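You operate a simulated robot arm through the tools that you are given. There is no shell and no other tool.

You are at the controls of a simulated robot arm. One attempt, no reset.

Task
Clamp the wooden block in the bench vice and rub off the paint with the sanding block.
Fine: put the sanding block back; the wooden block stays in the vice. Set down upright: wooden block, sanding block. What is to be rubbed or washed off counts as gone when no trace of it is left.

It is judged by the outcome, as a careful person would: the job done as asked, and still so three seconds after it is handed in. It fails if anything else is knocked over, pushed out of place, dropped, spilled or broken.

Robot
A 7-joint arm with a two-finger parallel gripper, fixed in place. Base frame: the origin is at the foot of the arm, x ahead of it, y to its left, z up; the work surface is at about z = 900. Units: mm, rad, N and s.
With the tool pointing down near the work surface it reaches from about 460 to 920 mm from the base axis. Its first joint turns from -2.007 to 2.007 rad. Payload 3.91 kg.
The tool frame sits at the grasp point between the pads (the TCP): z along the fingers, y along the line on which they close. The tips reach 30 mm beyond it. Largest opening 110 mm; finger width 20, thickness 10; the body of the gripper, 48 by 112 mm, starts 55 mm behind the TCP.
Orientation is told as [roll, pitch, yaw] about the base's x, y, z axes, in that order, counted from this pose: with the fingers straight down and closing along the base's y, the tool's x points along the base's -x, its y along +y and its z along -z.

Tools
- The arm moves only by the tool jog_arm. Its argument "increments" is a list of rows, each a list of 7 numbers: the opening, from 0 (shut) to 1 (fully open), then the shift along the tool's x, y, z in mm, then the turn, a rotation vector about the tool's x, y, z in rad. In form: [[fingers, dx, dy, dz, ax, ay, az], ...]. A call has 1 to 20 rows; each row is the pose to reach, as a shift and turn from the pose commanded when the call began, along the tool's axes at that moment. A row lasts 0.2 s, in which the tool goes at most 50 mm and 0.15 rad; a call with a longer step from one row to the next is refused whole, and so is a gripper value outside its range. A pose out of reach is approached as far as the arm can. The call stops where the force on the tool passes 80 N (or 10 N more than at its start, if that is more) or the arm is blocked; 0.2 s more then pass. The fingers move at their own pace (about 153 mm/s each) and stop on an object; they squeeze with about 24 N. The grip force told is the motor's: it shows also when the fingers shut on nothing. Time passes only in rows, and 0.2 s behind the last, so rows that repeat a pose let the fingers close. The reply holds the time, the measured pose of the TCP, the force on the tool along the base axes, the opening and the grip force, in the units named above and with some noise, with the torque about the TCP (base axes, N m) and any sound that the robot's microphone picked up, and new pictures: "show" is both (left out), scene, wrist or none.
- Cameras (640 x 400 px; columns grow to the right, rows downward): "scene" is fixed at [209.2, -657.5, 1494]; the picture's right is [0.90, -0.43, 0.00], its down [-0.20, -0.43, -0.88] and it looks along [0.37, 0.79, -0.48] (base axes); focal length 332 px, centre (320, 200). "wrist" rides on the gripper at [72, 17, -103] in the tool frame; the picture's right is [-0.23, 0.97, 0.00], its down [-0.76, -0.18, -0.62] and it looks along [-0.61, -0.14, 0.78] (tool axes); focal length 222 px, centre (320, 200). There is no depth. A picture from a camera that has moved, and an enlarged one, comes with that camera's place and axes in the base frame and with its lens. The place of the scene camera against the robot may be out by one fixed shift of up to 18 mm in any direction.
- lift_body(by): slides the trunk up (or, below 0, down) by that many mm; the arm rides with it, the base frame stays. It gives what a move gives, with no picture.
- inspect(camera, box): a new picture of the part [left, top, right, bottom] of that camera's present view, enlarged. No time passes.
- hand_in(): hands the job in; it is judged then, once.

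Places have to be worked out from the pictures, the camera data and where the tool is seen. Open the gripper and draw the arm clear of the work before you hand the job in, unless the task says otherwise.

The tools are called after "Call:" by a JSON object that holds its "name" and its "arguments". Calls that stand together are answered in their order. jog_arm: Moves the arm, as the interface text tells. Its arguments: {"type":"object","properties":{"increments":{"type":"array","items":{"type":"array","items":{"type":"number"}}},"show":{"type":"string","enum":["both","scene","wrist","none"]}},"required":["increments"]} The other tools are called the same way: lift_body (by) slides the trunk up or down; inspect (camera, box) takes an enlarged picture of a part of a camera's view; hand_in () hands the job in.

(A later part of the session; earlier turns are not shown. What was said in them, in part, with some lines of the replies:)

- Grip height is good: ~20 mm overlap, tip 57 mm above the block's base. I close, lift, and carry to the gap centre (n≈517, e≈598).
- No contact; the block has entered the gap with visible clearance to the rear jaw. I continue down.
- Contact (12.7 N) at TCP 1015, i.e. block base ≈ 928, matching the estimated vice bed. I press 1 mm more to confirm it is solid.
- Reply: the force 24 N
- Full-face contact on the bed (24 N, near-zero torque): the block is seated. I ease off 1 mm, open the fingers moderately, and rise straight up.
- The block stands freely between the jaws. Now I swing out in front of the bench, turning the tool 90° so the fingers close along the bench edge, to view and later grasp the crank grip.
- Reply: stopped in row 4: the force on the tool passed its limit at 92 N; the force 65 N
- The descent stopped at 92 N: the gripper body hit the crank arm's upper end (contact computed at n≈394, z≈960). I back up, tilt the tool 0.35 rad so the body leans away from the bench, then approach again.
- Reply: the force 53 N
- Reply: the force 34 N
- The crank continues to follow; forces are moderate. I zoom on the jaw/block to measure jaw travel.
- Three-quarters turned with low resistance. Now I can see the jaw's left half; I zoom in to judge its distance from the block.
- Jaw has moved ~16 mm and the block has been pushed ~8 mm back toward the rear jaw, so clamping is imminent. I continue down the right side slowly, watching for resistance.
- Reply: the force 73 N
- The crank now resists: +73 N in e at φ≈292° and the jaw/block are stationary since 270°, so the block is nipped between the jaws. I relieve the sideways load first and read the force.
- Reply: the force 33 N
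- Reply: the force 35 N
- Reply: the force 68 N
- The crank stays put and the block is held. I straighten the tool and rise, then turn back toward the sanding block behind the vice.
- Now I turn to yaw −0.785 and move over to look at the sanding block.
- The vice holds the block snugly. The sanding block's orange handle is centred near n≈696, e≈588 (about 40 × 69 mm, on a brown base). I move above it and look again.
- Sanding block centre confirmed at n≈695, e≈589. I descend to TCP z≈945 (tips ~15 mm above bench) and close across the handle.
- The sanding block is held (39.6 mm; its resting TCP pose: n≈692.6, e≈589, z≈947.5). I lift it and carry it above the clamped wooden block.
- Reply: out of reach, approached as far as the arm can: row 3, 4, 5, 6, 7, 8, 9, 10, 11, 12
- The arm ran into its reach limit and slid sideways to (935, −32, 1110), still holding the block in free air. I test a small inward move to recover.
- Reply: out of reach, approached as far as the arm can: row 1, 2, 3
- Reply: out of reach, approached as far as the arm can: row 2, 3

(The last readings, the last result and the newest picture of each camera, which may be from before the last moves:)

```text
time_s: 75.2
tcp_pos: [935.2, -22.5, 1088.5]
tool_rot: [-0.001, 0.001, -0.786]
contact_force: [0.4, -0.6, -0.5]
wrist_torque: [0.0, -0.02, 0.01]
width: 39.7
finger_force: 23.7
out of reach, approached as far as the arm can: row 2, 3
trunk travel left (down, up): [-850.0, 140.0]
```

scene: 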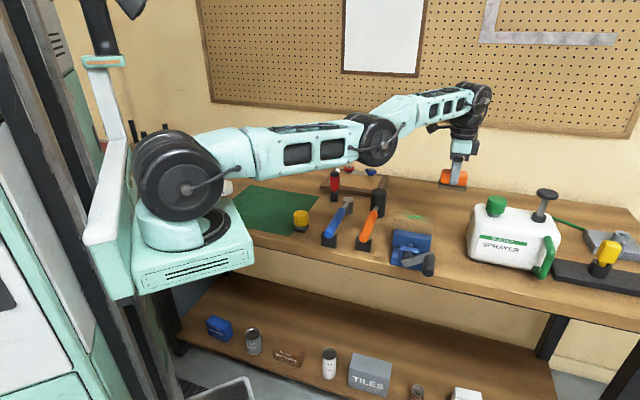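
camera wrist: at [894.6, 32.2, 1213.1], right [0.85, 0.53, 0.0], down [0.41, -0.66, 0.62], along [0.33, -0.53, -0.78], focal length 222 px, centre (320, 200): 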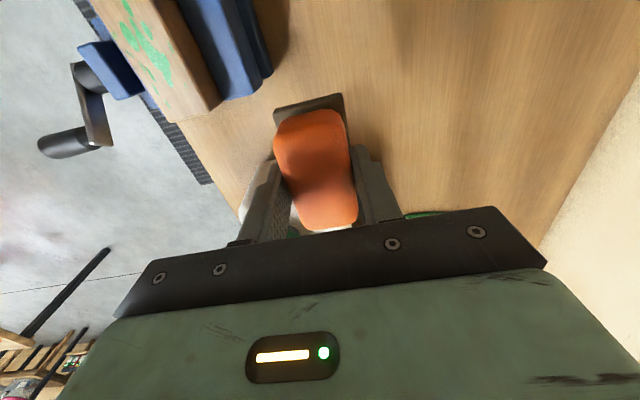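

It moves tangentially but not inward: the elbow has gone straight/slightly over. Moving down and back toward the pickup spot should re-bend the elbow; the space there is clear.

Call:
{"name": "jog_arm", "arguments": {"increments": [[0.15, 10, 6, 25, 0, 0, 0], [0.15, 28, 15, 50, 0, 0, 0], [0.15, 48, 26, 72, 0, 0, 0], [0.15, 68, 37, 90, 0, 0, 0], [0.15, 86, 47, 100, 0, 0, 0], [0.15, 86, 47, 100, 0, 0, 0]]}}

```text
time_s: 76.6
tcp_pos: [910.6, 71.7, 988.3]
tool_rot: [-0.002, 0.0, -0.789]
contact_force: [0.0, 0.2, -0.4]
wrist_torque: [-0.01, 0.02, -0.01]
width: 39.4
finger_force: 23.9
out of reach, approached as far as the arm can: row 2, 3, 4, 5, 6
trunk travel left (down, up): [-850.0, 140.0]
camera wrist: at [870.2, 135.8, 1091.0], right [0.85, 0.53, 0.0], down [0.41, -0.66, 0.62], along [0.33, -0.53, -0.78], focal length 222 px, centre (320, 200)
```

scene: 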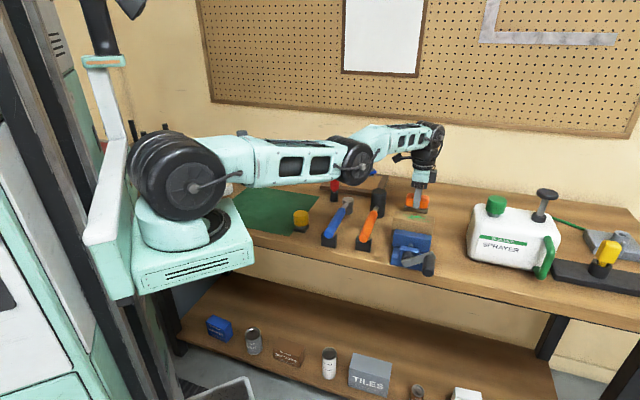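
wrist: 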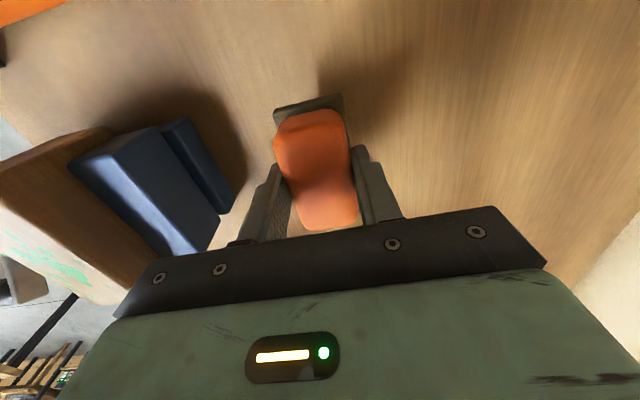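

Now near the pickup spot but still with an over-straight elbow. I raise the trunk 120 mm (arm rides up), then bring the tool down relative to it, which will bend the elbow the right way.

Call:
{"name": "lift_body", "arguments": {"by": 120}}

Call:
{"name": "jog_arm", "arguments": {"increments": [[0.15, 0, -2, 25, 0, 0, 0], [0.15, 0, -5, 55, 0, 0, 0], [0.15, 0, -10, 85, 0, 0, 0], [0.15, 0, -20, 100, 0, 0, 0], [0.15, 0, -30, 100, 0, 0, 0], [0.15, 0, -30, 100, 0, 0, 0]]}}

```text
time_s: 78.1
tcp_pos: [910.3, 72.5, 1107.3]
tool_rot: [-0.001, 0.002, -0.788]
contact_force: [-0.4, 0.3, -1.5]
wrist_torque: [0.03, 0.01, -0.03]
width: 39.6
finger_force: 23.9
trunk travel left (down, up): [-970.0, 20.0]
```

```text
time_s: 79.5
tcp_pos: [894.5, 51.4, 1007.2]
tool_rot: [-0.006, 0.002, -0.787]
contact_force: [-0.2, -0.1, -1.3]
wrist_torque: [0.0, -0.03, 0.01]
width: 39.5
finger_force: 24.3
out of reach, approached as far as the arm can: row 3, 5, 6
trunk travel left (down, up): [-970.0, 20.0]
camera wrist: at [855.9, 114.9, 1110.0], right [0.85, 0.53, -0.01], down [0.42, -0.66, 0.62], along [0.32, -0.53, -0.78], focal length 222 px, centre (320, 200)
```

scene: 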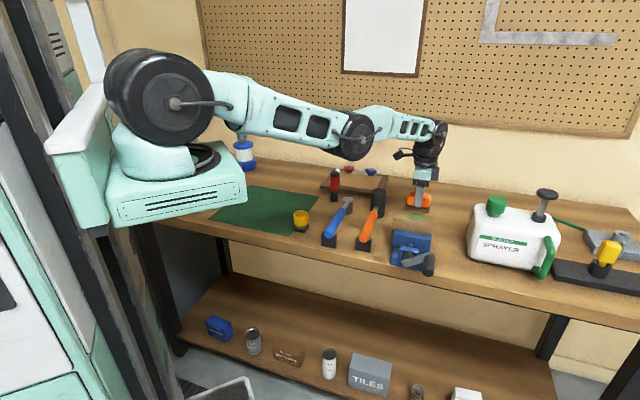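
wrist: 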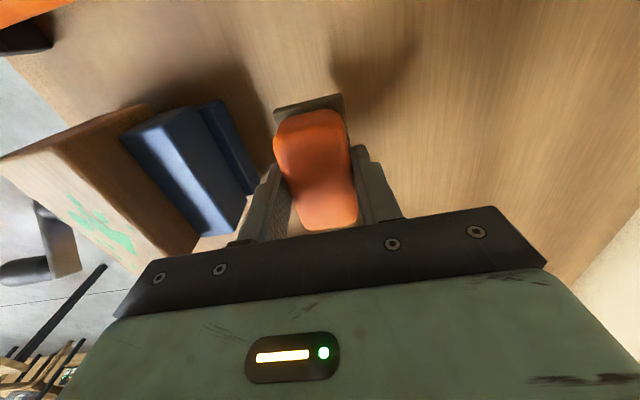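

Progress inward is coming. I lower another 45 mm (free bench space behind the vice) to bend the elbow further.

Call:
{"name": "jog_arm", "arguments": {"increments": [[0.15, 0, 3, 15, 0, 0, 0], [0.15, 0, 5, 30, 0, 0, 0], [0.15, 0, 5, 43, 0, 0, 0], [0.15, 0, 5, 43, 0, 0, 0]], "show": "scene"}}

```text
time_s: 80.5
tcp_pos: [885.4, 51.7, 966.0]
tool_rot: [-0.002, 0.001, -0.787]
contact_force: [-0.9, 0.5, -0.6]
wrist_torque: [-0.01, -0.01, -0.03]
width: 39.4
finger_force: 23.4
out of reach, approached as far as the arm can: row 1, 2, 3, 4
trunk travel left (down, up): [-970.0, 20.0]
```

scene: 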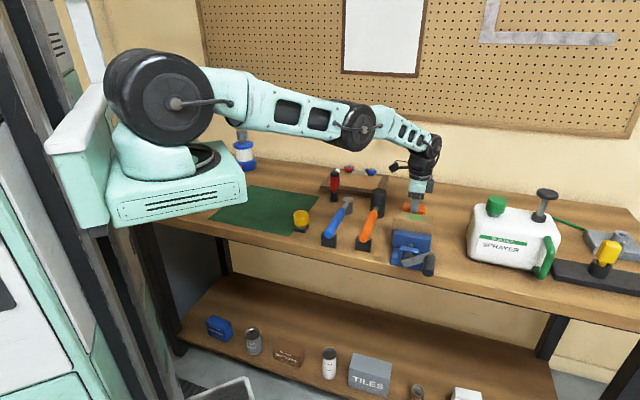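

The elbow is now bent upward properly. I move inward at this height first, then up.

Call:
{"name": "jog_arm", "arguments": {"increments": [[0.15, 0, -8, 0, 0, 0, 0], [0.15, 0, -18, 0, 0, 0, 0], [0.15, 0, -28, -5, 0, 0, 0], [0.15, 0, -28, -20, 0, 0, 0], [0.15, 0, -28, -20, 0, 0, 0]], "show": "scene"}}

```text
time_s: 81.7
tcp_pos: [865.2, 33.4, 986.1]
tool_rot: [-0.001, 0.001, -0.788]
contact_force: [-0.3, 0.2, -1.1]
wrist_torque: [-0.01, -0.01, 0.0]
width: 39.5
finger_force: 24.0
trunk travel left (down, up): [-970.0, 20.0]
```

scene: 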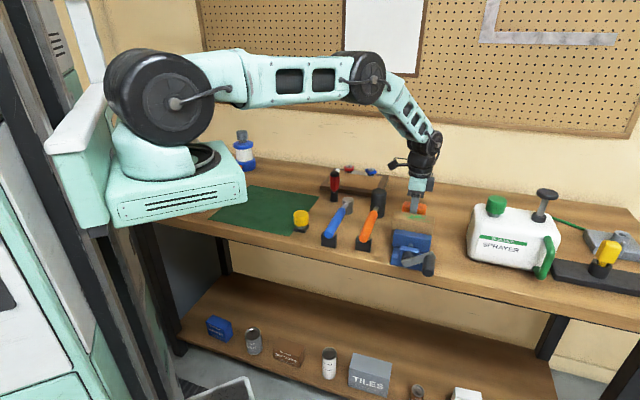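

Recovered, with the elbow properly up. I raise and then carry the sanding block over the wooden block.

Call:
{"name": "jog_arm", "arguments": {"increments": [[0.15, 0, 0, -30, 0, 0, 0], [0.15, 0, 0, -70, 0, 0, 0], [0.15, 0, -5, -105, 0, 0, 0], [0.15, -2, -25, -124, 0, 0, 0], [0.15, -5, -55, -124, 0, 0, 0], [0.15, -7, -85, -124, 0, 0, 0], [0.15, -9, -105, -124, 0, 0, 0], [0.15, -9, -110, -124, 0, 0, 0], [0.15, -9, -110, -124, 0, 0, 0]]}}

Call:
{"name": "inspect", "arguments": {"camera": "wrist", "box": [200, 20, 460, 220]}}

Call:
{"name": "inspect", "arguments": {"camera": "scene", "box": [380, 150, 450, 280]}}

```text
time_s: 83.7
tcp_pos: [796.2, -51.3, 1112.2]
tool_rot: [-0.001, 0.003, -0.786]
contact_force: [0.2, -0.4, -1.2]
wrist_torque: [0.0, 0.01, -0.01]
width: 39.2
finger_force: 23.6
trunk travel left (down, up): [-970.0, 20.0]
camera wrist: at [755.4, 12.1, 1215.6], right [0.85, 0.53, 0.0], down [0.41, -0.66, 0.62], along [0.33, -0.53, -0.78], focal length 222 px, centre (320, 200)
```

scene: 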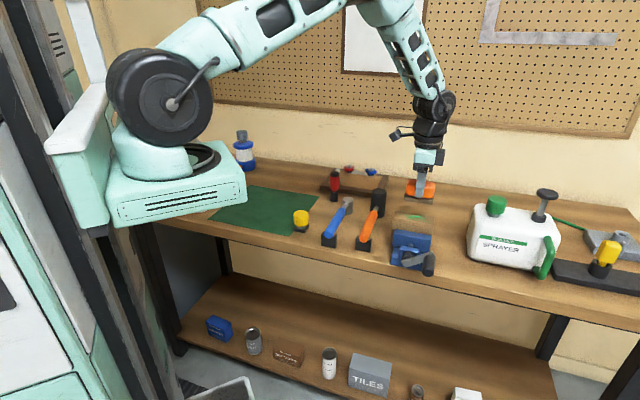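
wrist: 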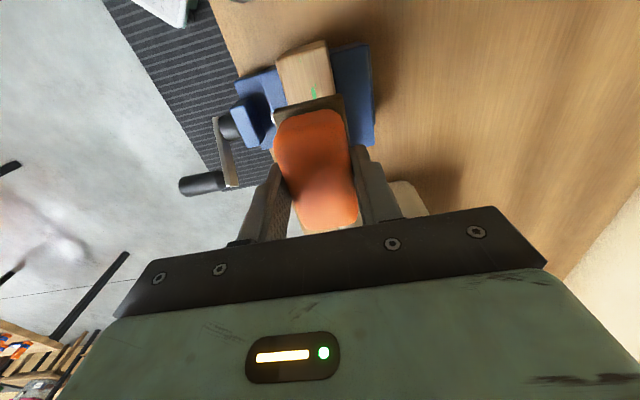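

```text
2.00 times, centred on (330, 120) of wrist
camera zoom: at [755.4, 12.1, 1215.6], right [0.85, 0.53, 0.0], down [0.41, -0.66, 0.62], along [0.33, -0.53, -0.78], focal length 444 px, centre (300, 360)
```

zoom: 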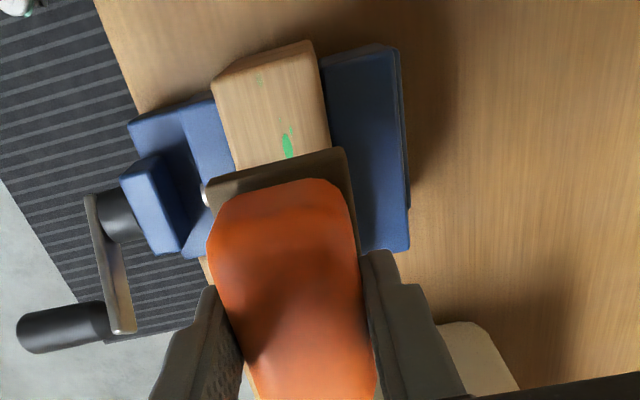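

```text
3.08 times, centred on (415, 215) of scene
camera zoom: at [209.2, -657.5, 1494.0], right [0.9, -0.43, 0.0], down [-0.2, -0.43, -0.88], along [0.37, 0.79, -0.48], focal length 1020 px, centre (28, 154)
```

zoom: 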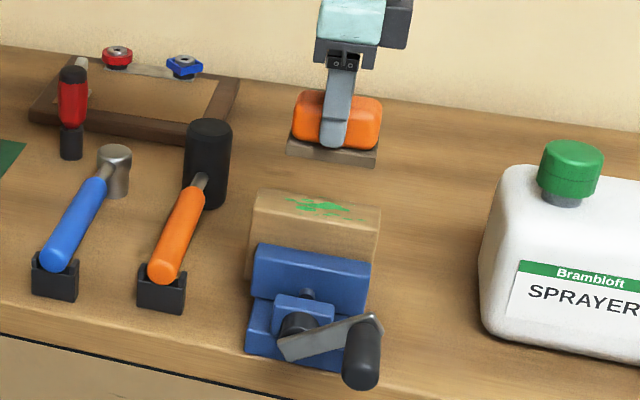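

Everything lines up: block top spans n≈502–546, e≈543–653; the sanding base (45×76 mm) is centred above it. I lower toward contact.

Call:
{"name": "jog_arm", "arguments": {"increments": [[0.15, 2, -2, 20, 0, 0, 0], [0.15, 2, -2, 38, 0, 0, 0], [0.15, 2, -2, 48, 0, 0, 0], [0.15, 2, -2, 52, 0, 0, 0], [0.15, 2, -2, 52, 0, 0, 0]], "show": "none"}}

Call:
{"name": "jog_arm", "arguments": {"increments": [[0.15, 0, 0, 1.5, 0, 0, 0], [0.15, 0, 0, 3, 0, 0, 0]], "show": "none"}}

Call:
{"name": "inspect", "arguments": {"camera": "scene", "box": [390, 180, 440, 250]}}

```text
time_s: 84.9
tcp_pos: [790.7, -50.8, 1059.7]
tool_rot: [-0.003, 0.002, -0.787]
contact_force: [0.3, -0.3, -1.5]
wrist_torque: [0.0, 0.03, 0.0]
width: 39.5
finger_force: 24.0
trunk travel left (down, up): [-970.0, 20.0]
```

```text
time_s: 85.5
tcp_pos: [790.9, -50.3, 1056.5]
tool_rot: [-0.002, 0.003, -0.787]
contact_force: [-0.6, 0.6, -1.0]
wrist_torque: [0.01, 0.03, -0.02]
width: 39.3
finger_force: 24.3
trunk travel left (down, up): [-970.0, 20.0]
```

```text
5.71 times, centred on (415, 215) of scene
camera zoom: at [209.2, -657.5, 1494.0], right [0.9, -0.43, 0.0], down [-0.2, -0.43, -0.88], along [0.37, 0.79, -0.48], focal length 1895 px, centre (-223, 114)
```

zoom: 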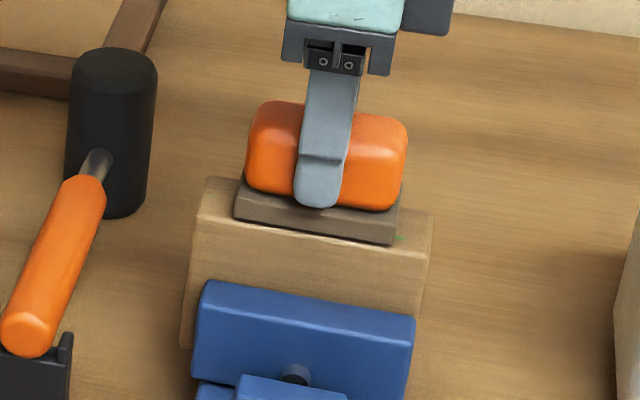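

Nearly touching. Continuing down in 1 mm steps until contact.

Call:
{"name": "jog_arm", "arguments": {"increments": [[0.15, 0, 0, 1, 0, 0, 0], [0.15, 0, 0, 2, 0, 0, 0]], "show": "none"}}

Call:
{"name": "jog_arm", "arguments": {"increments": [[0.15, 0, 0, 1, 0, 0, 0], [0.15, 0, 0, 1, 0, 0, 0]], "show": "none"}}

Call:
{"name": "jog_arm", "arguments": {"increments": [[0.15, 0, 0, 1, 0, 0, 0], [0.15, 0, 0, 1, 0, 0, 0]], "show": "none"}}

```text
time_s: 86.1
tcp_pos: [790.9, -51.7, 1055.2]
tool_rot: [-0.003, 0.002, -0.788]
contact_force: [-1.1, 0.2, 1.4]
wrist_torque: [-0.02, -0.08, 0.02]
width: 39.4
finger_force: 24.1
trunk travel left (down, up): [-970.0, 20.0]
```

```text
time_s: 86.7
tcp_pos: [791.7, -50.7, 1055.8]
tool_rot: [0.0, 0.001, -0.787]
contact_force: [0.9, 0.1, 10.9]
wrist_torque: [0.01, -0.06, 0.0]
width: 39.3
finger_force: 23.9
trunk travel left (down, up): [-970.0, 20.0]
```

```text
time_s: 87.3
tcp_pos: [792.0, -50.3, 1055.2]
tool_rot: [0.001, -0.001, -0.789]
contact_force: [3.1, 1.3, 22.4]
wrist_torque: [0.07, -0.08, 0.02]
width: 39.9
finger_force: 24.7
trunk travel left (down, up): [-970.0, 20.0]
```

Flat contact with ~22 N and negligible torque. I begin rubbing along the block with slightly lighter pressure.

Call:
{"name": "jog_arm", "arguments": {"increments": [[0.15, 6, 0, -0.4, 0, 0, 0], [0.15, 14, 0, -0.4, 0, 0, 0], [0.15, 22, 0, -0.4, 0, 0, 0], [0.15, 27, 0, -0.4, 0, 0, 0], [0.15, 18, 0, -0.4, 0, 0, 0], [0.15, 8, 0, -0.4, 0, 0, 0], [0.15, -2, 0, -0.4, 0, 0, 0], [0.15, -12, 0, -0.4, 0, 0, 0], [0.15, -22, 0, -0.4, 0, 0, 0], [0.15, -28, 0, -0.4, 0, 0, 0], [0.15, -18, 0, -0.4, 0, 0, 0], [0.15, -8, 0, -0.4, 0, 0, 0], [0.15, 2, 0, -0.4, 0, 0, 0], [0.15, 12, 0, -0.4, 0, 0, 0], [0.15, 22, 0, -0.4, 0, 0, 0], [0.15, 27, 0, -0.4, 0, 0, 0]]}}

Call:
{"name": "inspect", "arguments": {"camera": "scene", "box": [390, 180, 440, 250]}}

```text
time_s: 90.7
tcp_pos: [772.3, -32.1, 1053.5]
tool_rot: [-0.002, 0.002, -0.787]
contact_force: [0.5, 0.0, -1.0]
wrist_torque: [0.04, -0.03, -0.01]
width: 39.6
finger_force: 23.7
trunk travel left (down, up): [-970.0, 20.0]
camera wrist: at [732.8, 32.5, 1156.6], right [0.85, 0.53, 0.0], down [0.41, -0.66, 0.62], along [0.33, -0.53, -0.78], focal length 222 px, centre (320, 200)
```

scene: 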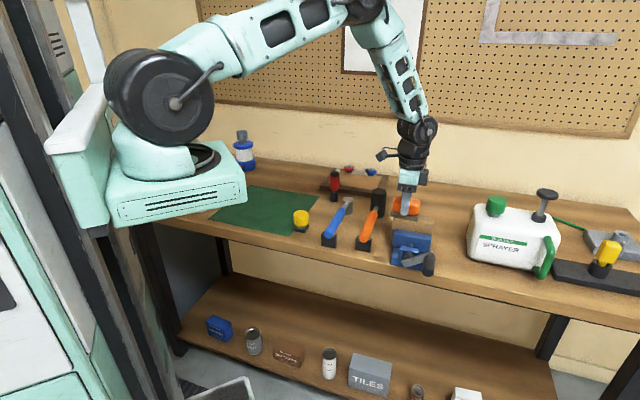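
wrist: 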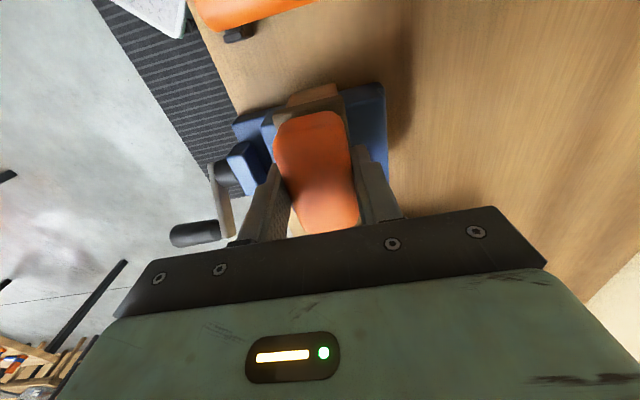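

```text
5.71 times, centred on (415, 215) of scene
camera zoom: at [209.2, -657.5, 1494.0], right [0.9, -0.43, 0.0], down [-0.2, -0.43, -0.88], along [0.37, 0.79, -0.48], focal length 1895 px, centre (-223, 114)
```

zoom: 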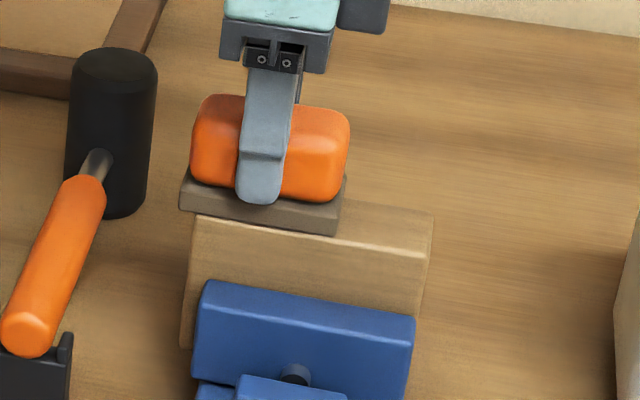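

The visible right part already looks clean, but contact was lost near the end (force −1 N). I press down again to regain contact and continue strokes.

Call:
{"name": "jog_arm", "arguments": {"increments": [[0.15, 0, 0, 1, 0, 0, 0], [0.15, 0, 0, 1, 0, 0, 0]], "show": "none"}}

Call:
{"name": "jog_arm", "arguments": {"increments": [[0.15, 0, 0, 1, 0, 0, 0], [0.15, 0, 0, 1, 0, 0, 0]], "show": "none"}}

```text
time_s: 91.3
tcp_pos: [772.1, -31.0, 1053.4]
tool_rot: [0.0, 0.001, -0.789]
contact_force: [-0.9, 0.8, 9.8]
wrist_torque: [0.2, 0.19, 0.02]
width: 39.7
finger_force: 23.9
trunk travel left (down, up): [-970.0, 20.0]
```

```text
time_s: 91.9
tcp_pos: [772.2, -30.2, 1051.2]
tool_rot: [0.001, 0.001, -0.787]
contact_force: [0.1, -0.3, 22.3]
wrist_torque: [0.04, 0.03, -0.04]
width: 39.5
finger_force: 24.1
trunk travel left (down, up): [-970.0, 20.0]
```

Contact restored at 22 N. I continue with strokes, shifting slightly across the width (±5 mm) to cover the edges.

Call:
{"name": "jog_arm", "arguments": {"increments": [[0.15, -8, 3, 0, 0, 0, 0], [0.15, -18, 5, 0, 0, 0, 0], [0.15, -28, 5, 0, 0, 0, 0], [0.15, -38, 5, 0, 0, 0, 0], [0.15, -48, 5, 0, 0, 0, 0], [0.15, -56, 5, 0, 0, 0, 0]], "show": "none"}}

Call:
{"name": "jog_arm", "arguments": {"increments": [[0.15, 0, -5, 0.5, 0, 0, 0], [0.15, 0, -10, 0.5, 0, 0, 0], [0.15, 8, -10, 0.5, 0, 0, 0], [0.15, 18, -10, 0.5, 0, 0, 0], [0.15, 28, -10, 0.5, 0, 0, 0], [0.15, 38, -10, 0.5, 0, 0, 0], [0.15, 48, -10, 0.5, 0, 0, 0], [0.15, 56, -10, 0.5, 0, 0, 0]], "show": "both"}}

Call:
{"name": "inspect", "arguments": {"camera": "scene", "box": [390, 180, 440, 250]}}

```text
time_s: 93.3
tcp_pos: [815.5, -69.3, 1052.0]
tool_rot: [0.0, 0.0, -0.786]
contact_force: [-4.4, 3.0, 16.1]
wrist_torque: [0.33, 0.44, 0.02]
width: 39.5
finger_force: 24.2
trunk travel left (down, up): [-970.0, 20.0]
```

```text
time_s: 95.1
tcp_pos: [767.7, -34.7, 1050.9]
tool_rot: [-0.004, 0.003, -0.788]
contact_force: [2.2, -1.5, 9.2]
wrist_torque: [-0.26, -0.38, -0.02]
width: 39.6
finger_force: 24.5
trunk travel left (down, up): [-970.0, 20.0]
camera wrist: at [727.6, 28.3, 1154.5], right [0.85, 0.53, 0.0], down [0.41, -0.66, 0.62], along [0.33, -0.53, -0.78], focal length 222 px, centre (320, 200)
```

scene: 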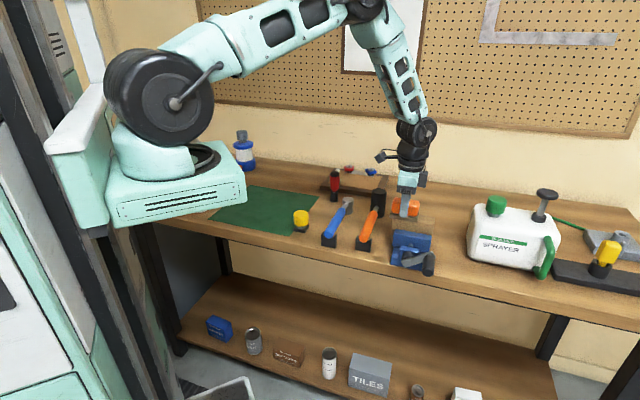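
wrist: 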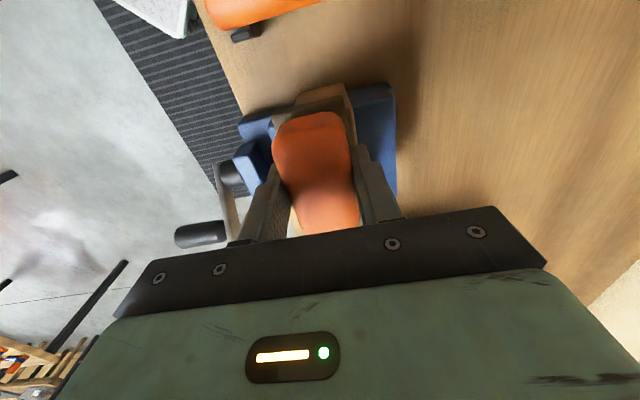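

```text
5.71 times, centred on (415, 215) of scene
camera zoom: at [209.2, -657.5, 1494.0], right [0.9, -0.43, 0.0], down [-0.2, -0.43, -0.88], along [0.37, 0.79, -0.48], focal length 1895 px, centre (-223, 114)
```

zoom: 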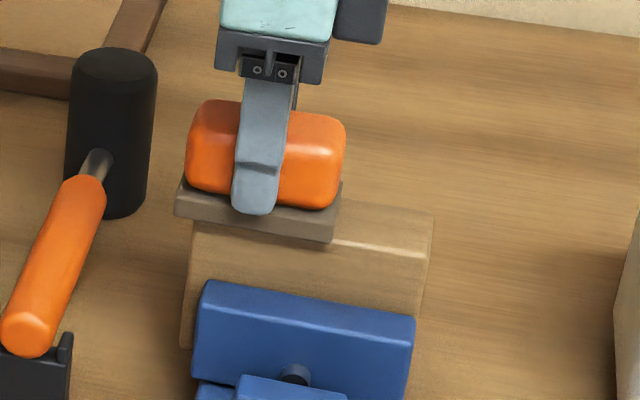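

Contact stays at 9–16 N. I do another set of strokes along centre and both edges, pressing 0.5 mm more.

Call:
{"name": "jog_arm", "arguments": {"increments": [[0.15, -4, 3, 0.5, 0, 0, 0], [0.15, -14, 6, 0.5, 0, 0, 0], [0.15, -24, 6, 0.5, 0, 0, 0], [0.15, -34, 6, 0.5, 0, 0, 0], [0.15, -44, 6, 0.5, 0, 0, 0], [0.15, -54, 6, 0.5, 0, 0, 0], [0.15, -60, 6, 0.5, 0, 0, 0], [0.15, -60, 12, 0.5, 0, 0, 0], [0.15, -50, 12, 0.5, 0, 0, 0], [0.15, -40, 12, 0.5, 0, 0, 0], [0.15, -30, 12, 0.5, 0, 0, 0], [0.15, -20, 12, 0.5, 0, 0, 0], [0.15, -10, 12, 0.5, 0, 0, 0], [0.15, 0, 12, 0.5, 0, 0, 0], [0.15, 4, 8, 0.5, 0, 0, 0]], "show": "none"}}

Call:
{"name": "jog_arm", "arguments": {"increments": [[0.15, 0, -1, 0.5, 0, 0, 0], [0.15, -8, -2, 0.5, 0, 0, 0], [0.15, -18, -2, 0.5, 0, 0, 0], [0.15, -28, -2, 0.5, 0, 0, 0], [0.15, -38, -2, 0.5, 0, 0, 0], [0.15, -48, -2, 0.5, 0, 0, 0], [0.15, -58, -2, 0.5, 0, 0, 0], [0.15, -62, -2, 0.5, 0, 0, 0], [0.15, -54, -4, 0.5, 0, 0, 0], [0.15, -44, -4, 0.5, 0, 0, 0], [0.15, -34, -4, 0.5, 0, 0, 0]], "show": "none"}}

```text
time_s: 98.3
tcp_pos: [772.1, -26.3, 1050.9]
tool_rot: [0.001, 0.001, -0.787]
contact_force: [3.3, 1.4, 9.6]
wrist_torque: [-0.19, -0.37, 0.09]
width: 39.6
finger_force: 24.3
trunk travel left (down, up): [-970.0, 20.0]
```

```text
time_s: 100.7
tcp_pos: [791.7, -55.2, 1048.8]
tool_rot: [-0.002, 0.002, -0.789]
contact_force: [1.3, -1.8, 8.7]
wrist_torque: [-0.17, -0.3, -0.01]
width: 39.7
finger_force: 23.9
trunk travel left (down, up): [-970.0, 20.0]
```

Contact was kept throughout. I lift off 70 mm and move aside to inspect the sanded surface.

Call:
{"name": "jog_arm", "arguments": {"increments": [[0.15, 0, 0, -20, 0, 0, 0], [0.15, 0, 0, -55, 0, 0, 0], [0.15, 0, 20, -80, 0, 0, 0], [0.15, 0, 55, -85, 0, 0, 0], [0.15, 0, 85, -85, 0, 0, 0], [0.15, 0, 85, -85, 0, 0, 0]]}}

Call:
{"name": "inspect", "arguments": {"camera": "scene", "box": [390, 190, 440, 250]}}

Call:
{"name": "inspect", "arguments": {"camera": "wrist", "box": [160, 0, 340, 150]}}

```text
time_s: 102.1
tcp_pos: [851.6, 5.3, 1133.0]
tool_rot: [-0.003, 0.001, -0.787]
contact_force: [0.2, -0.4, -0.8]
wrist_torque: [0.0, 0.01, 0.01]
width: 39.6
finger_force: 23.6
trunk travel left (down, up): [-970.0, 20.0]
camera wrist: at [811.7, 69.4, 1237.1], right [0.85, 0.53, 0.0], down [0.41, -0.66, 0.62], along [0.33, -0.53, -0.78], focal length 222 px, centre (320, 200)
```

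scene: 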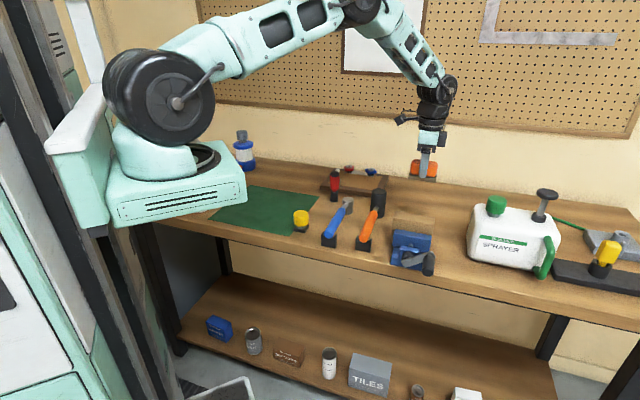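
wrist: 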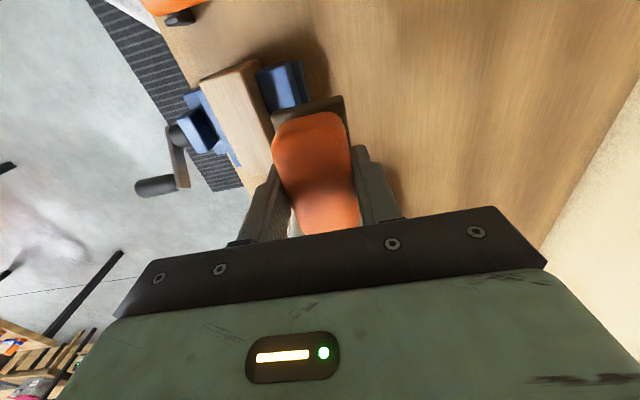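

```text
6.67 times, centred on (415, 220) of scene
camera zoom: at [209.2, -657.5, 1494.0], right [0.9, -0.43, 0.0], down [-0.2, -0.43, -0.88], along [0.37, 0.79, -0.48], focal length 2210 px, centre (-313, 67)
```

zoom: 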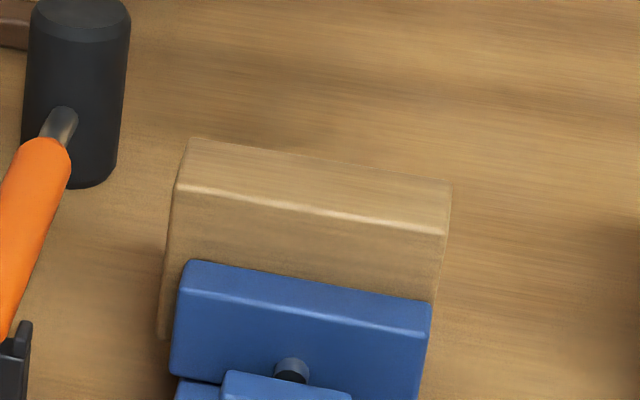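

```text
2.67 times, centred on (250, 75) of wrist
camera zoom: at [811.7, 69.4, 1237.1], right [0.85, 0.53, 0.0], down [0.41, -0.66, 0.62], along [0.33, -0.53, -0.78], focal length 592 px, centre (507, 533)
```

zoom: 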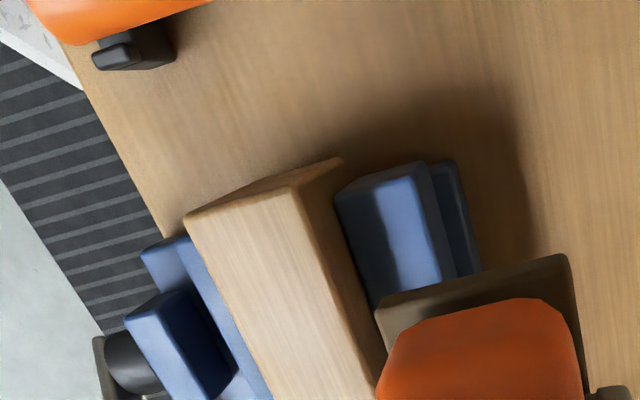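

The top face looks clean. I check for faint traces at higher magnification in both views.

Call:
{"name": "inspect", "arguments": {"camera": "scene", "box": [400, 205, 428, 230]}}

Call:
{"name": "inspect", "arguments": {"camera": "wrist", "box": [200, 50, 290, 190]}}

```text
16.00 times, centred on (414, 218) of scene
camera zoom: at [209.2, -657.5, 1494.0], right [0.9, -0.43, 0.0], down [-0.2, -0.43, -0.88], along [0.37, 0.79, -0.48], focal length 5305 px, centre (-1184, -80)
```

zoom: 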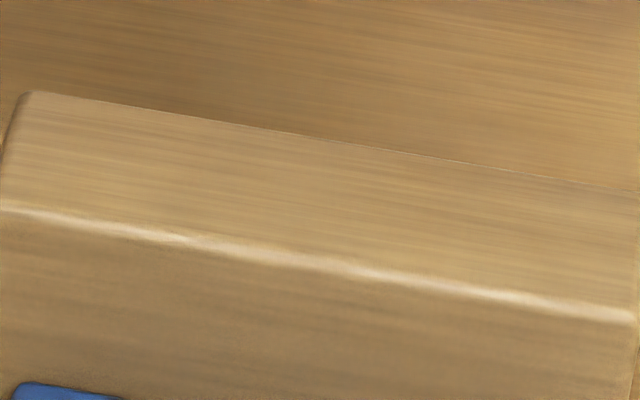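

```text
2.86 times, centred on (245, 120) of wrist
camera zoom: at [811.7, 69.4, 1237.1], right [0.85, 0.53, 0.0], down [0.41, -0.66, 0.62], along [0.33, -0.53, -0.78], focal length 635 px, centre (534, 429)
```

zoom: 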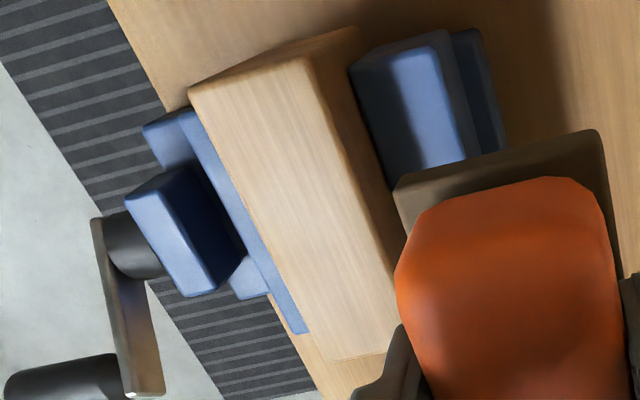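

No trace of paint remains. To put the sanding block back without the over-stretch problem, I first reposition the trunk lower (more reach at bench height): raise the tool 110 mm, then lower the trunk.

Call:
{"name": "jog_arm", "arguments": {"increments": [[0.15, 0, 0, -25, 0, 0, 0], [0.15, 0, 0, -55, 0, 0, 0], [0.15, 0, 0, -85, 0, 0, 0], [0.15, 0, 0, -110, 0, 0, 0], [0.15, 0, 0, -110, 0, 0, 0]], "show": "none"}}

Call:
{"name": "lift_body", "arguments": {"by": -110}}

Call:
{"name": "jog_arm", "arguments": {"increments": [[0.15, 0, 0, -25, 0, 0, 0], [0.15, 0, 0, -55, 0, 0, 0], [0.15, 0, 0, -85, 0, 0, 0], [0.15, 0, 0, -85, 0, 0, 0]], "show": "scene"}}

```text
time_s: 103.3
tcp_pos: [854.7, 7.3, 1243.5]
tool_rot: [-0.002, 0.003, -0.789]
contact_force: [-0.5, 0.7, -0.6]
wrist_torque: [0.02, 0.01, -0.03]
width: 39.6
finger_force: 23.8
trunk travel left (down, up): [-970.0, 20.0]
```

```text
time_s: 104.7
tcp_pos: [853.7, 7.9, 1133.4]
tool_rot: [-0.003, 0.001, -0.788]
contact_force: [0.0, 0.0, -0.4]
wrist_torque: [0.01, -0.02, -0.01]
width: 39.6
finger_force: 24.1
trunk travel left (down, up): [-860.0, 130.0]
```

```text
time_s: 105.7
tcp_pos: [854.0, 7.9, 1221.4]
tool_rot: [-0.001, 0.003, -0.787]
contact_force: [0.2, -0.4, -1.8]
wrist_torque: [-0.03, 0.0, -0.02]
width: 39.3
finger_force: 23.4
trunk travel left (down, up): [-860.0, 130.0]
```

scene: 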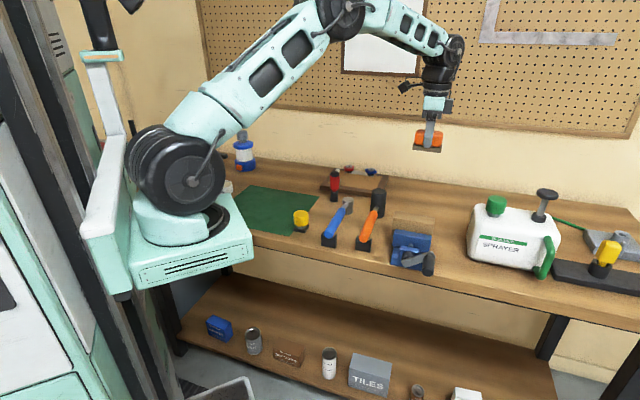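

All smooth. I lower the trunk another 90 mm, then move the sanding block above its resting place.

Call:
{"name": "lift_body", "arguments": {"by": -90}}

Call:
{"name": "jog_arm", "arguments": {"increments": [[0.15, 2, 15, 0, 0, 0, 0], [0.15, 4, 35, 10, 0, 0, 0], [0.15, 7, 55, 30, 0, 0, 0], [0.15, 9, 75, 60, 0, 0, 0], [0.15, 9, 82, 95, 0, 0, 0], [0.15, 9, 82, 120, 0, 0, 0], [0.15, 9, 82, 120, 0, 0, 0]]}}

```text
time_s: 106.9
tcp_pos: [853.2, 8.6, 1128.2]
tool_rot: [-0.001, 0.002, -0.788]
contact_force: [-0.2, 0.3, 0.1]
wrist_torque: [-0.01, 0.0, 0.02]
width: 39.6
finger_force: 23.6
trunk travel left (down, up): [-770.0, 220.0]
```

```text
time_s: 108.5
tcp_pos: [906.1, 72.6, 1009.9]
tool_rot: [-0.003, 0.003, -0.788]
contact_force: [0.2, 0.8, -0.5]
wrist_torque: [0.05, 0.0, -0.01]
width: 39.5
finger_force: 23.9
trunk travel left (down, up): [-770.0, 220.0]
camera wrist: at [866.0, 137.2, 1111.7], right [0.85, 0.53, 0.0], down [0.41, -0.66, 0.62], along [0.33, -0.53, -0.78], focal length 222 px, centre (320, 200)
```

scene: 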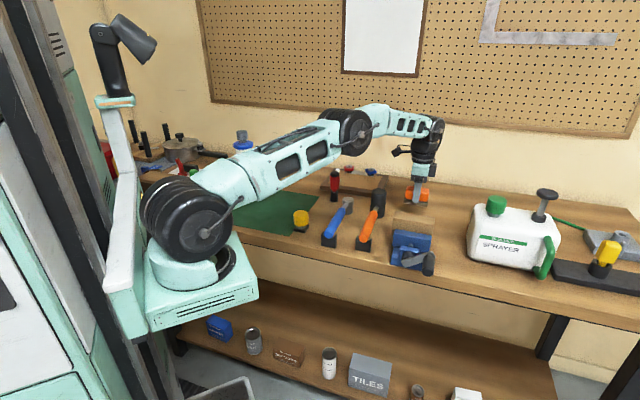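
wrist: 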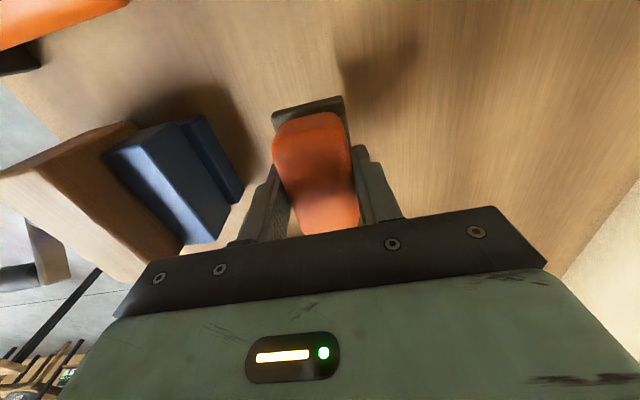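

Exactly over its original spot (906, 73) with good elbow posture. I lower to just above the bench.

Call:
{"name": "jog_arm", "arguments": {"increments": [[0.15, 0, 0, 20, 0, 0, 0], [0.15, 0, 0, 40, 0, 0, 0], [0.15, 0, 0, 55, 0, 0, 0], [0.15, 0, 0, 61, 0, 0, 0], [0.15, 0, 0, 61, 0, 0, 0]], "show": "none"}}

Call:
{"name": "jog_arm", "arguments": {"increments": [[0.15, 0, 0, 1.5, 0, 0, 0], [0.15, 0, 0, 3, 0, 0, 0]], "show": "none"}}

Call:
{"name": "jog_arm", "arguments": {"increments": [[0.15, 0, 0, 1, 0, 0, 0], [0.15, 0, 0, 2, 0, 0, 0]], "show": "none"}}

```text
time_s: 109.7
tcp_pos: [904.9, 74.0, 948.1]
tool_rot: [-0.002, 0.003, -0.787]
contact_force: [0.3, 0.4, 0.0]
wrist_torque: [-0.01, 0.03, 0.01]
width: 39.5
finger_force: 23.7
trunk travel left (down, up): [-770.0, 220.0]
```

```text
time_s: 110.3
tcp_pos: [905.0, 72.0, 944.8]
tool_rot: [-0.001, 0.002, -0.786]
contact_force: [0.5, 0.3, -0.4]
wrist_torque: [0.01, -0.01, 0.01]
width: 39.6
finger_force: 23.8
trunk travel left (down, up): [-770.0, 220.0]
```

```text
time_s: 110.9
tcp_pos: [905.4, 71.6, 941.9]
tool_rot: [-0.003, 0.001, -0.787]
contact_force: [0.5, -0.7, -0.6]
wrist_torque: [-0.02, 0.0, 0.0]
width: 39.4
finger_force: 23.6
trunk travel left (down, up): [-770.0, 220.0]
```

Not touching yet at 942; continuing in 1 mm steps.

Call:
{"name": "jog_arm", "arguments": {"increments": [[0.15, 0, 0, 1, 0, 0, 0], [0.15, 0, 0, 1, 0, 0, 0]], "show": "none"}}

Call:
{"name": "jog_arm", "arguments": {"increments": [[0.15, 0, 0, 1, 0, 0, 0], [0.15, 0, 0, 1, 0, 0, 0]], "show": "none"}}

Call:
{"name": "inspect", "arguments": {"camera": "wrist", "box": [240, 60, 400, 180]}}

```text
time_s: 111.5
tcp_pos: [905.4, 72.2, 941.0]
tool_rot: [-0.002, 0.002, -0.788]
contact_force: [0.2, -0.7, -0.4]
wrist_torque: [-0.03, 0.01, 0.01]
width: 39.4
finger_force: 24.1
trunk travel left (down, up): [-770.0, 220.0]
```

```text
time_s: 112.1
tcp_pos: [904.9, 72.8, 942.2]
tool_rot: [-0.003, 0.001, -0.788]
contact_force: [-0.2, -0.5, 3.4]
wrist_torque: [-0.1, -0.14, -0.08]
width: 39.3
finger_force: 24.0
trunk travel left (down, up): [-770.0, 220.0]
```

```text
3.33 times, centred on (320, 120) of wrist
camera zoom: at [865.2, 136.0, 1045.2], right [0.85, 0.53, 0.0], down [0.41, -0.66, 0.62], along [0.33, -0.53, -0.78], focal length 740 px, centre (320, 467)
```

zoom: 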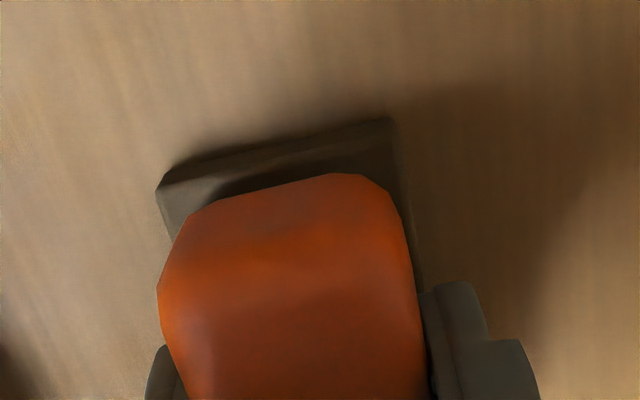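

First touch (3.4 N). One more millimetre to seat it fully.

Call:
{"name": "jog_arm", "arguments": {"increments": [[0.15, 0, 0, 0.8, 0, 0, 0], [0.15, 0, 0, 0.8, 0, 0, 0]], "show": "none"}}

```text
time_s: 112.7
tcp_pos: [906.0, 72.1, 942.9]
tool_rot: [0.0, 0.001, -0.786]
contact_force: [-0.8, -1.3, 10.7]
wrist_torque: [-0.1, -0.02, 0.0]
width: 39.8
finger_force: 24.0
trunk travel left (down, up): [-770.0, 220.0]
```

Seated flat (10.7 N). I open the fingers and rise gently, then drift inward while rising to keep the elbow bent.

Call:
{"name": "jog_arm", "arguments": {"increments": [[0.15, 0, 0, -0.6, 0, 0, 0], [0.4, 0, 0, -0.6, 0, 0, 0], [0.7, 0, 0, -0.6, 0, 0, 0], [0.75, 0, 0, -0.6, 0, 0, 0], [0.75, 0, 0, -12, 0, 0, 0], [0.75, 0, 0, -30, 0, 0, 0], [0.75, 0, 0, -50, 0, 0, 0], [0.75, 0, -5, -75, 0, 0, 0], [0.75, 0, -15, -105, 0, 0, 0], [0.75, 0, -35, -140, 0, 0, 0], [0.75, 0, -60, -170, 0, 0, 0], [0.75, 0, -60, -170, 0, 0, 0]]}}

Call:
{"name": "inspect", "arguments": {"camera": "wrist", "box": [180, 0, 440, 180]}}

Call:
{"name": "inspect", "arguments": {"camera": "scene", "box": [380, 180, 450, 300]}}

```text
time_s: 115.3
tcp_pos: [864.8, 29.2, 1110.1]
tool_rot: [0.0, 0.004, -0.787]
contact_force: [0.0, -1.1, 1.0]
wrist_torque: [0.01, 0.02, -0.02]
width: 82.2
finger_force: 0.1
trunk travel left (down, up): [-770.0, 220.0]
camera wrist: at [824.5, 94.2, 1214.0], right [0.85, 0.53, 0.0], down [0.41, -0.66, 0.62], along [0.33, -0.53, -0.78], focal length 222 px, centre (320, 200)
```

scene: 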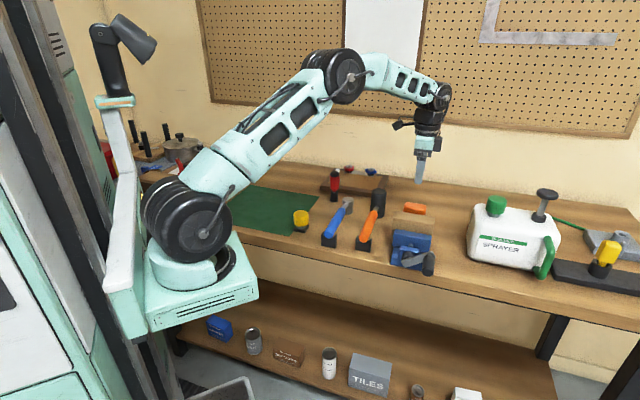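
wrist: 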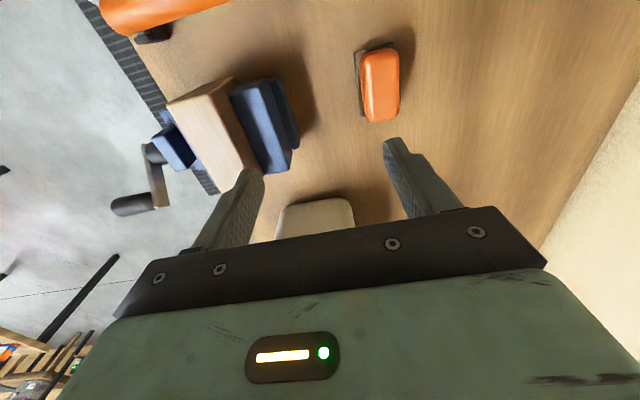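

```text
2.22 times, centred on (310, 90) of wrist
camera zoom: at [824.5, 94.2, 1214.0], right [0.85, 0.53, 0.0], down [0.41, -0.66, 0.62], along [0.33, -0.53, -0.78], focal length 494 px, centre (342, 444)
```

zoom: 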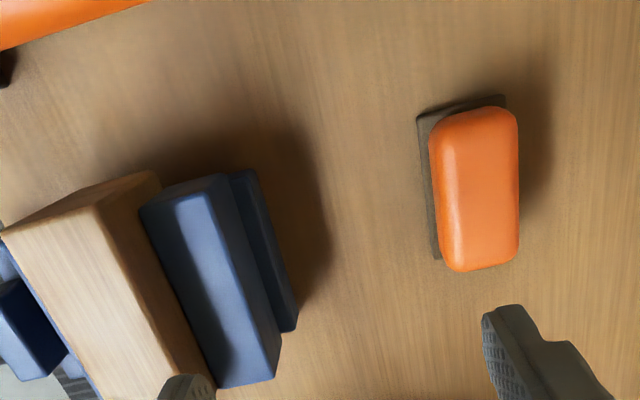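

```text
3.33 times, centred on (415, 240) of scene
camera zoom: at [209.2, -657.5, 1494.0], right [0.9, -0.43, 0.0], down [-0.2, -0.43, -0.88], along [0.37, 0.79, -0.48], focal length 1105 px, centre (3, 67)
```

zoom: 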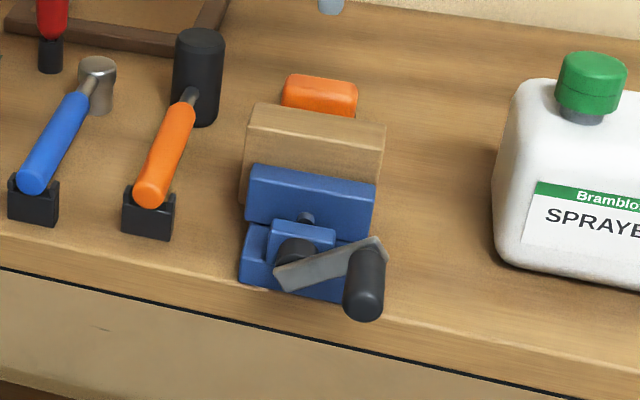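

The sanding block is back, upright at its original place. I move over the vice for a final full look at the wooden block's top.

Call:
{"name": "jog_arm", "arguments": {"increments": [[0.75, 0, -20, -15, 0, 0, 0], [0.75, 0, -55, -30, 0, 0, 0], [0.75, 0, -90, -45, 0, 0, 0], [0.75, 0, -115, -50, 0, 0, 0], [0.75, 0, -115, -50, 0, 0, 0]]}}

Call:
{"name": "inspect", "arguments": {"camera": "wrist", "box": [250, 20, 390, 170]}}

Call:
{"name": "inspect", "arguments": {"camera": "wrist", "box": [280, 30, 350, 165]}}

Call:
{"name": "inspect", "arguments": {"camera": "scene", "box": [220, 140, 450, 300]}}

```text
time_s: 116.5
tcp_pos: [782.4, -51.1, 1161.2]
tool_rot: [-0.003, 0.001, -0.787]
contact_force: [-1.1, 0.4, 0.0]
wrist_torque: [-0.01, 0.02, -0.01]
width: 82.5
finger_force: 0.0
trunk travel left (down, up): [-770.0, 220.0]
camera wrist: at [742.3, 12.9, 1264.2], right [0.85, 0.53, 0.0], down [0.41, -0.66, 0.62], along [0.33, -0.53, -0.78], focal length 222 px, centre (320, 200)
```

scene: 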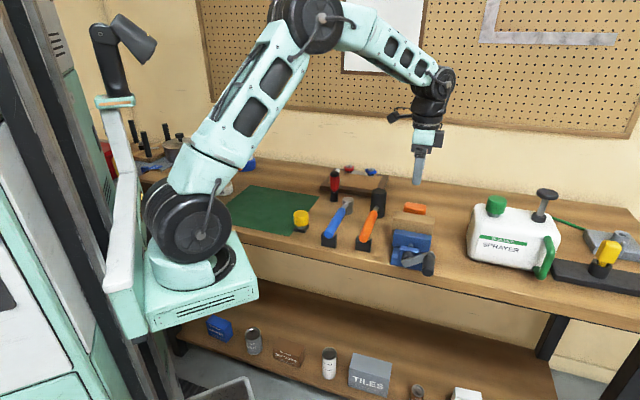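
wrist: 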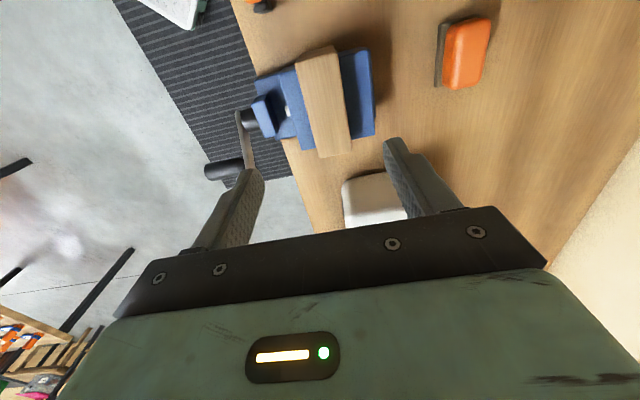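

```text
2.67 times, centred on (320, 95) of wrist
camera zoom: at [742.3, 12.9, 1264.2], right [0.85, 0.53, 0.0], down [0.41, -0.66, 0.62], along [0.33, -0.53, -0.78], focal length 592 px, centre (320, 480)
```

zoom: 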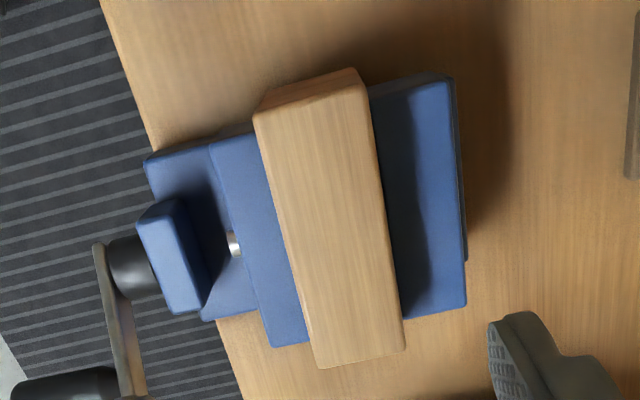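

```text
2.96 times, centred on (315, 98) of wrist
camera zoom: at [742.3, 12.9, 1264.2], right [0.85, 0.53, 0.0], down [0.41, -0.66, 0.62], along [0.33, -0.53, -0.78], focal length 658 px, centre (335, 504)
```

zoom: 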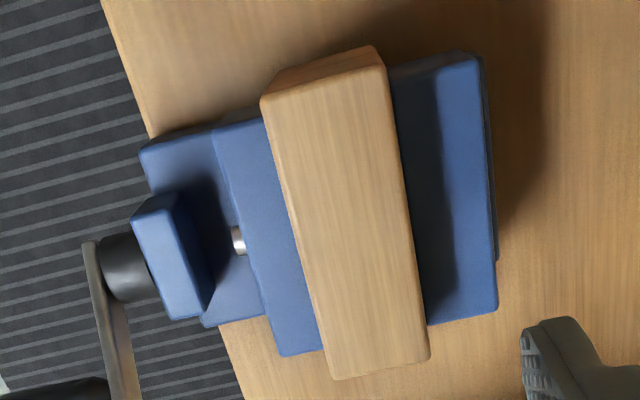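

```text
2.50 times, centred on (335, 220) of scene
camera zoom: at [209.2, -657.5, 1494.0], right [0.9, -0.43, 0.0], down [-0.2, -0.43, -0.88], along [0.37, 0.79, -0.48], focal length 829 px, centre (282, 150)
```

zoom: 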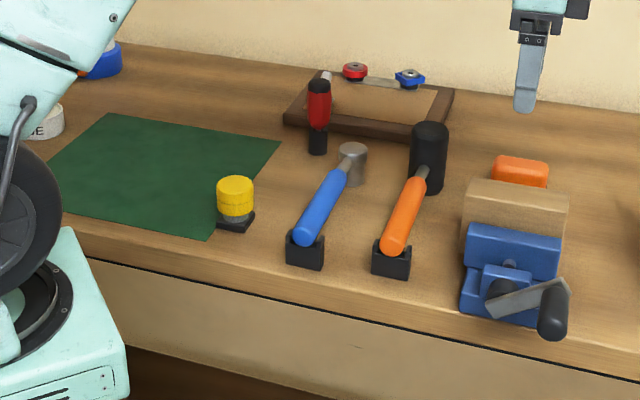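

The top is completely clean, the block sits flush between both jaws, and everything else is undisturbed. I draw the open gripper up and clear before handing in.

Call:
{"name": "jog_arm", "arguments": {"increments": [[1, 0, 0, -30, 0, 0, 0], [1, 20, -20, -65, 0, 0, 0], [1, 45, -45, -95, 0, 0, 0], [1, 70, -70, -115, 0, 0, 0], [1, 100, -95, -120, 0, 0, 0], [1, 100, -95, -120, 0, 0, 0], [1, 100, -95, -120, 0, 0, 0]]}}

Call:
{"name": "inspect", "arguments": {"camera": "scene", "box": [370, 180, 460, 300]}}

```text
time_s: 118.1
tcp_pos: [644.6, -45.1, 1282.2]
tool_rot: [-0.001, 0.002, -0.787]
contact_force: [0.4, 0.3, 0.3]
wrist_torque: [0.0, -0.02, 0.01]
width: 110.1
finger_force: 0.0
trunk travel left (down, up): [-770.0, 220.0]
camera wrist: at [603.9, 18.7, 1384.7], right [0.85, 0.53, 0.0], down [0.41, -0.66, 0.62], along [0.33, -0.53, -0.78], focal length 222 px, centre (320, 200)
```

scene: 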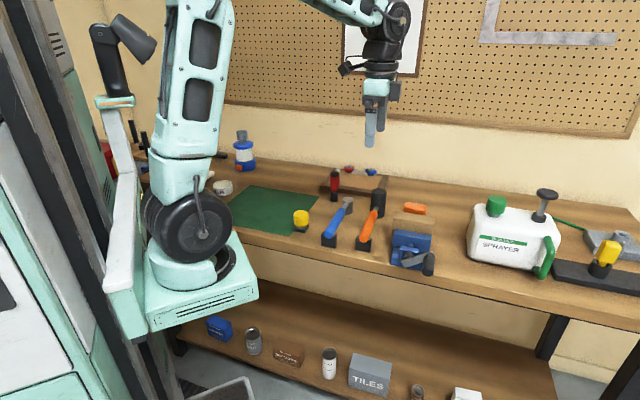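
wrist: 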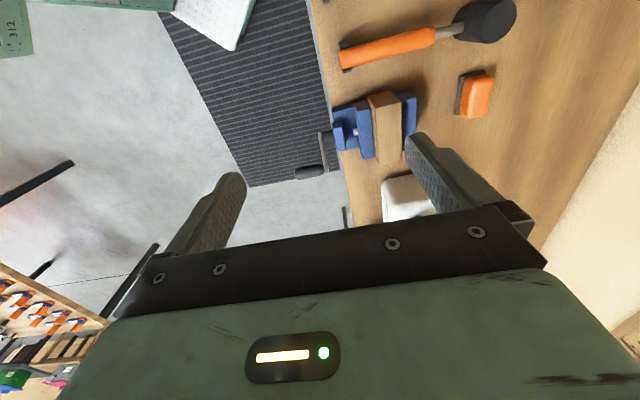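

```text
3.33 times, centred on (415, 240) of scene
camera zoom: at [209.2, -657.5, 1494.0], right [0.9, -0.43, 0.0], down [-0.2, -0.43, -0.88], along [0.37, 0.79, -0.48], focal length 1105 px, centre (3, 67)
```

zoom: 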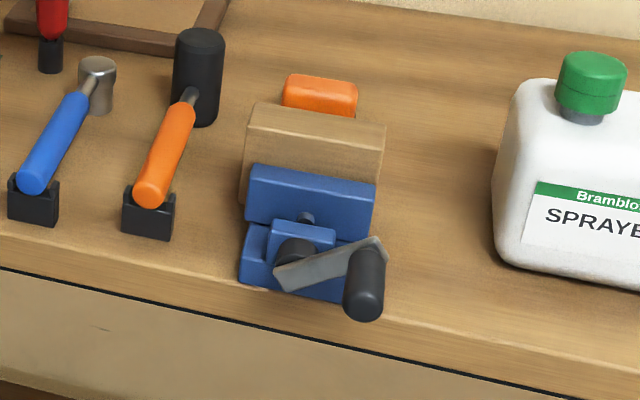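

The arm is clear with the gripper open; the block is clamped and clean, and the sanding block is back in place. Handing in.

Call:
{"name": "hand_in", "arguments": {}}

```text
The job is handed in.
```

The wooden block is clamped upright in the vice and the paint is rubbed off its top. I checked the top in close-up from both cameras after sanding and saw no trace left. The sanding block is back upright behind the vice, at its original spot to within a millimetre or two. The gripper is open and the arm is clear.

Four things happened along the way:

- **First insertion:** the block caught on the rear jaw and slid up in the fingers. I set it back on the mat, gripped it again higher up, and it went in cleanly the second time.
- **Crank:** on the first approach the gripper body hit the end of the crank arm and the move stopped at 92 N. I tilted the tool away and came in again. I then turned the crank clockwise until it would not move further under about 63 N.
- **Carrying the sanding block:** the arm reached the end of its reach and stuck. I freed it by raising the trunk and bending the elbow. Later I lowered the trunk for the return trip and left it 80 mm below where it started.
- **Other objects:** nothing else on the bench looked moved in the final pictures.
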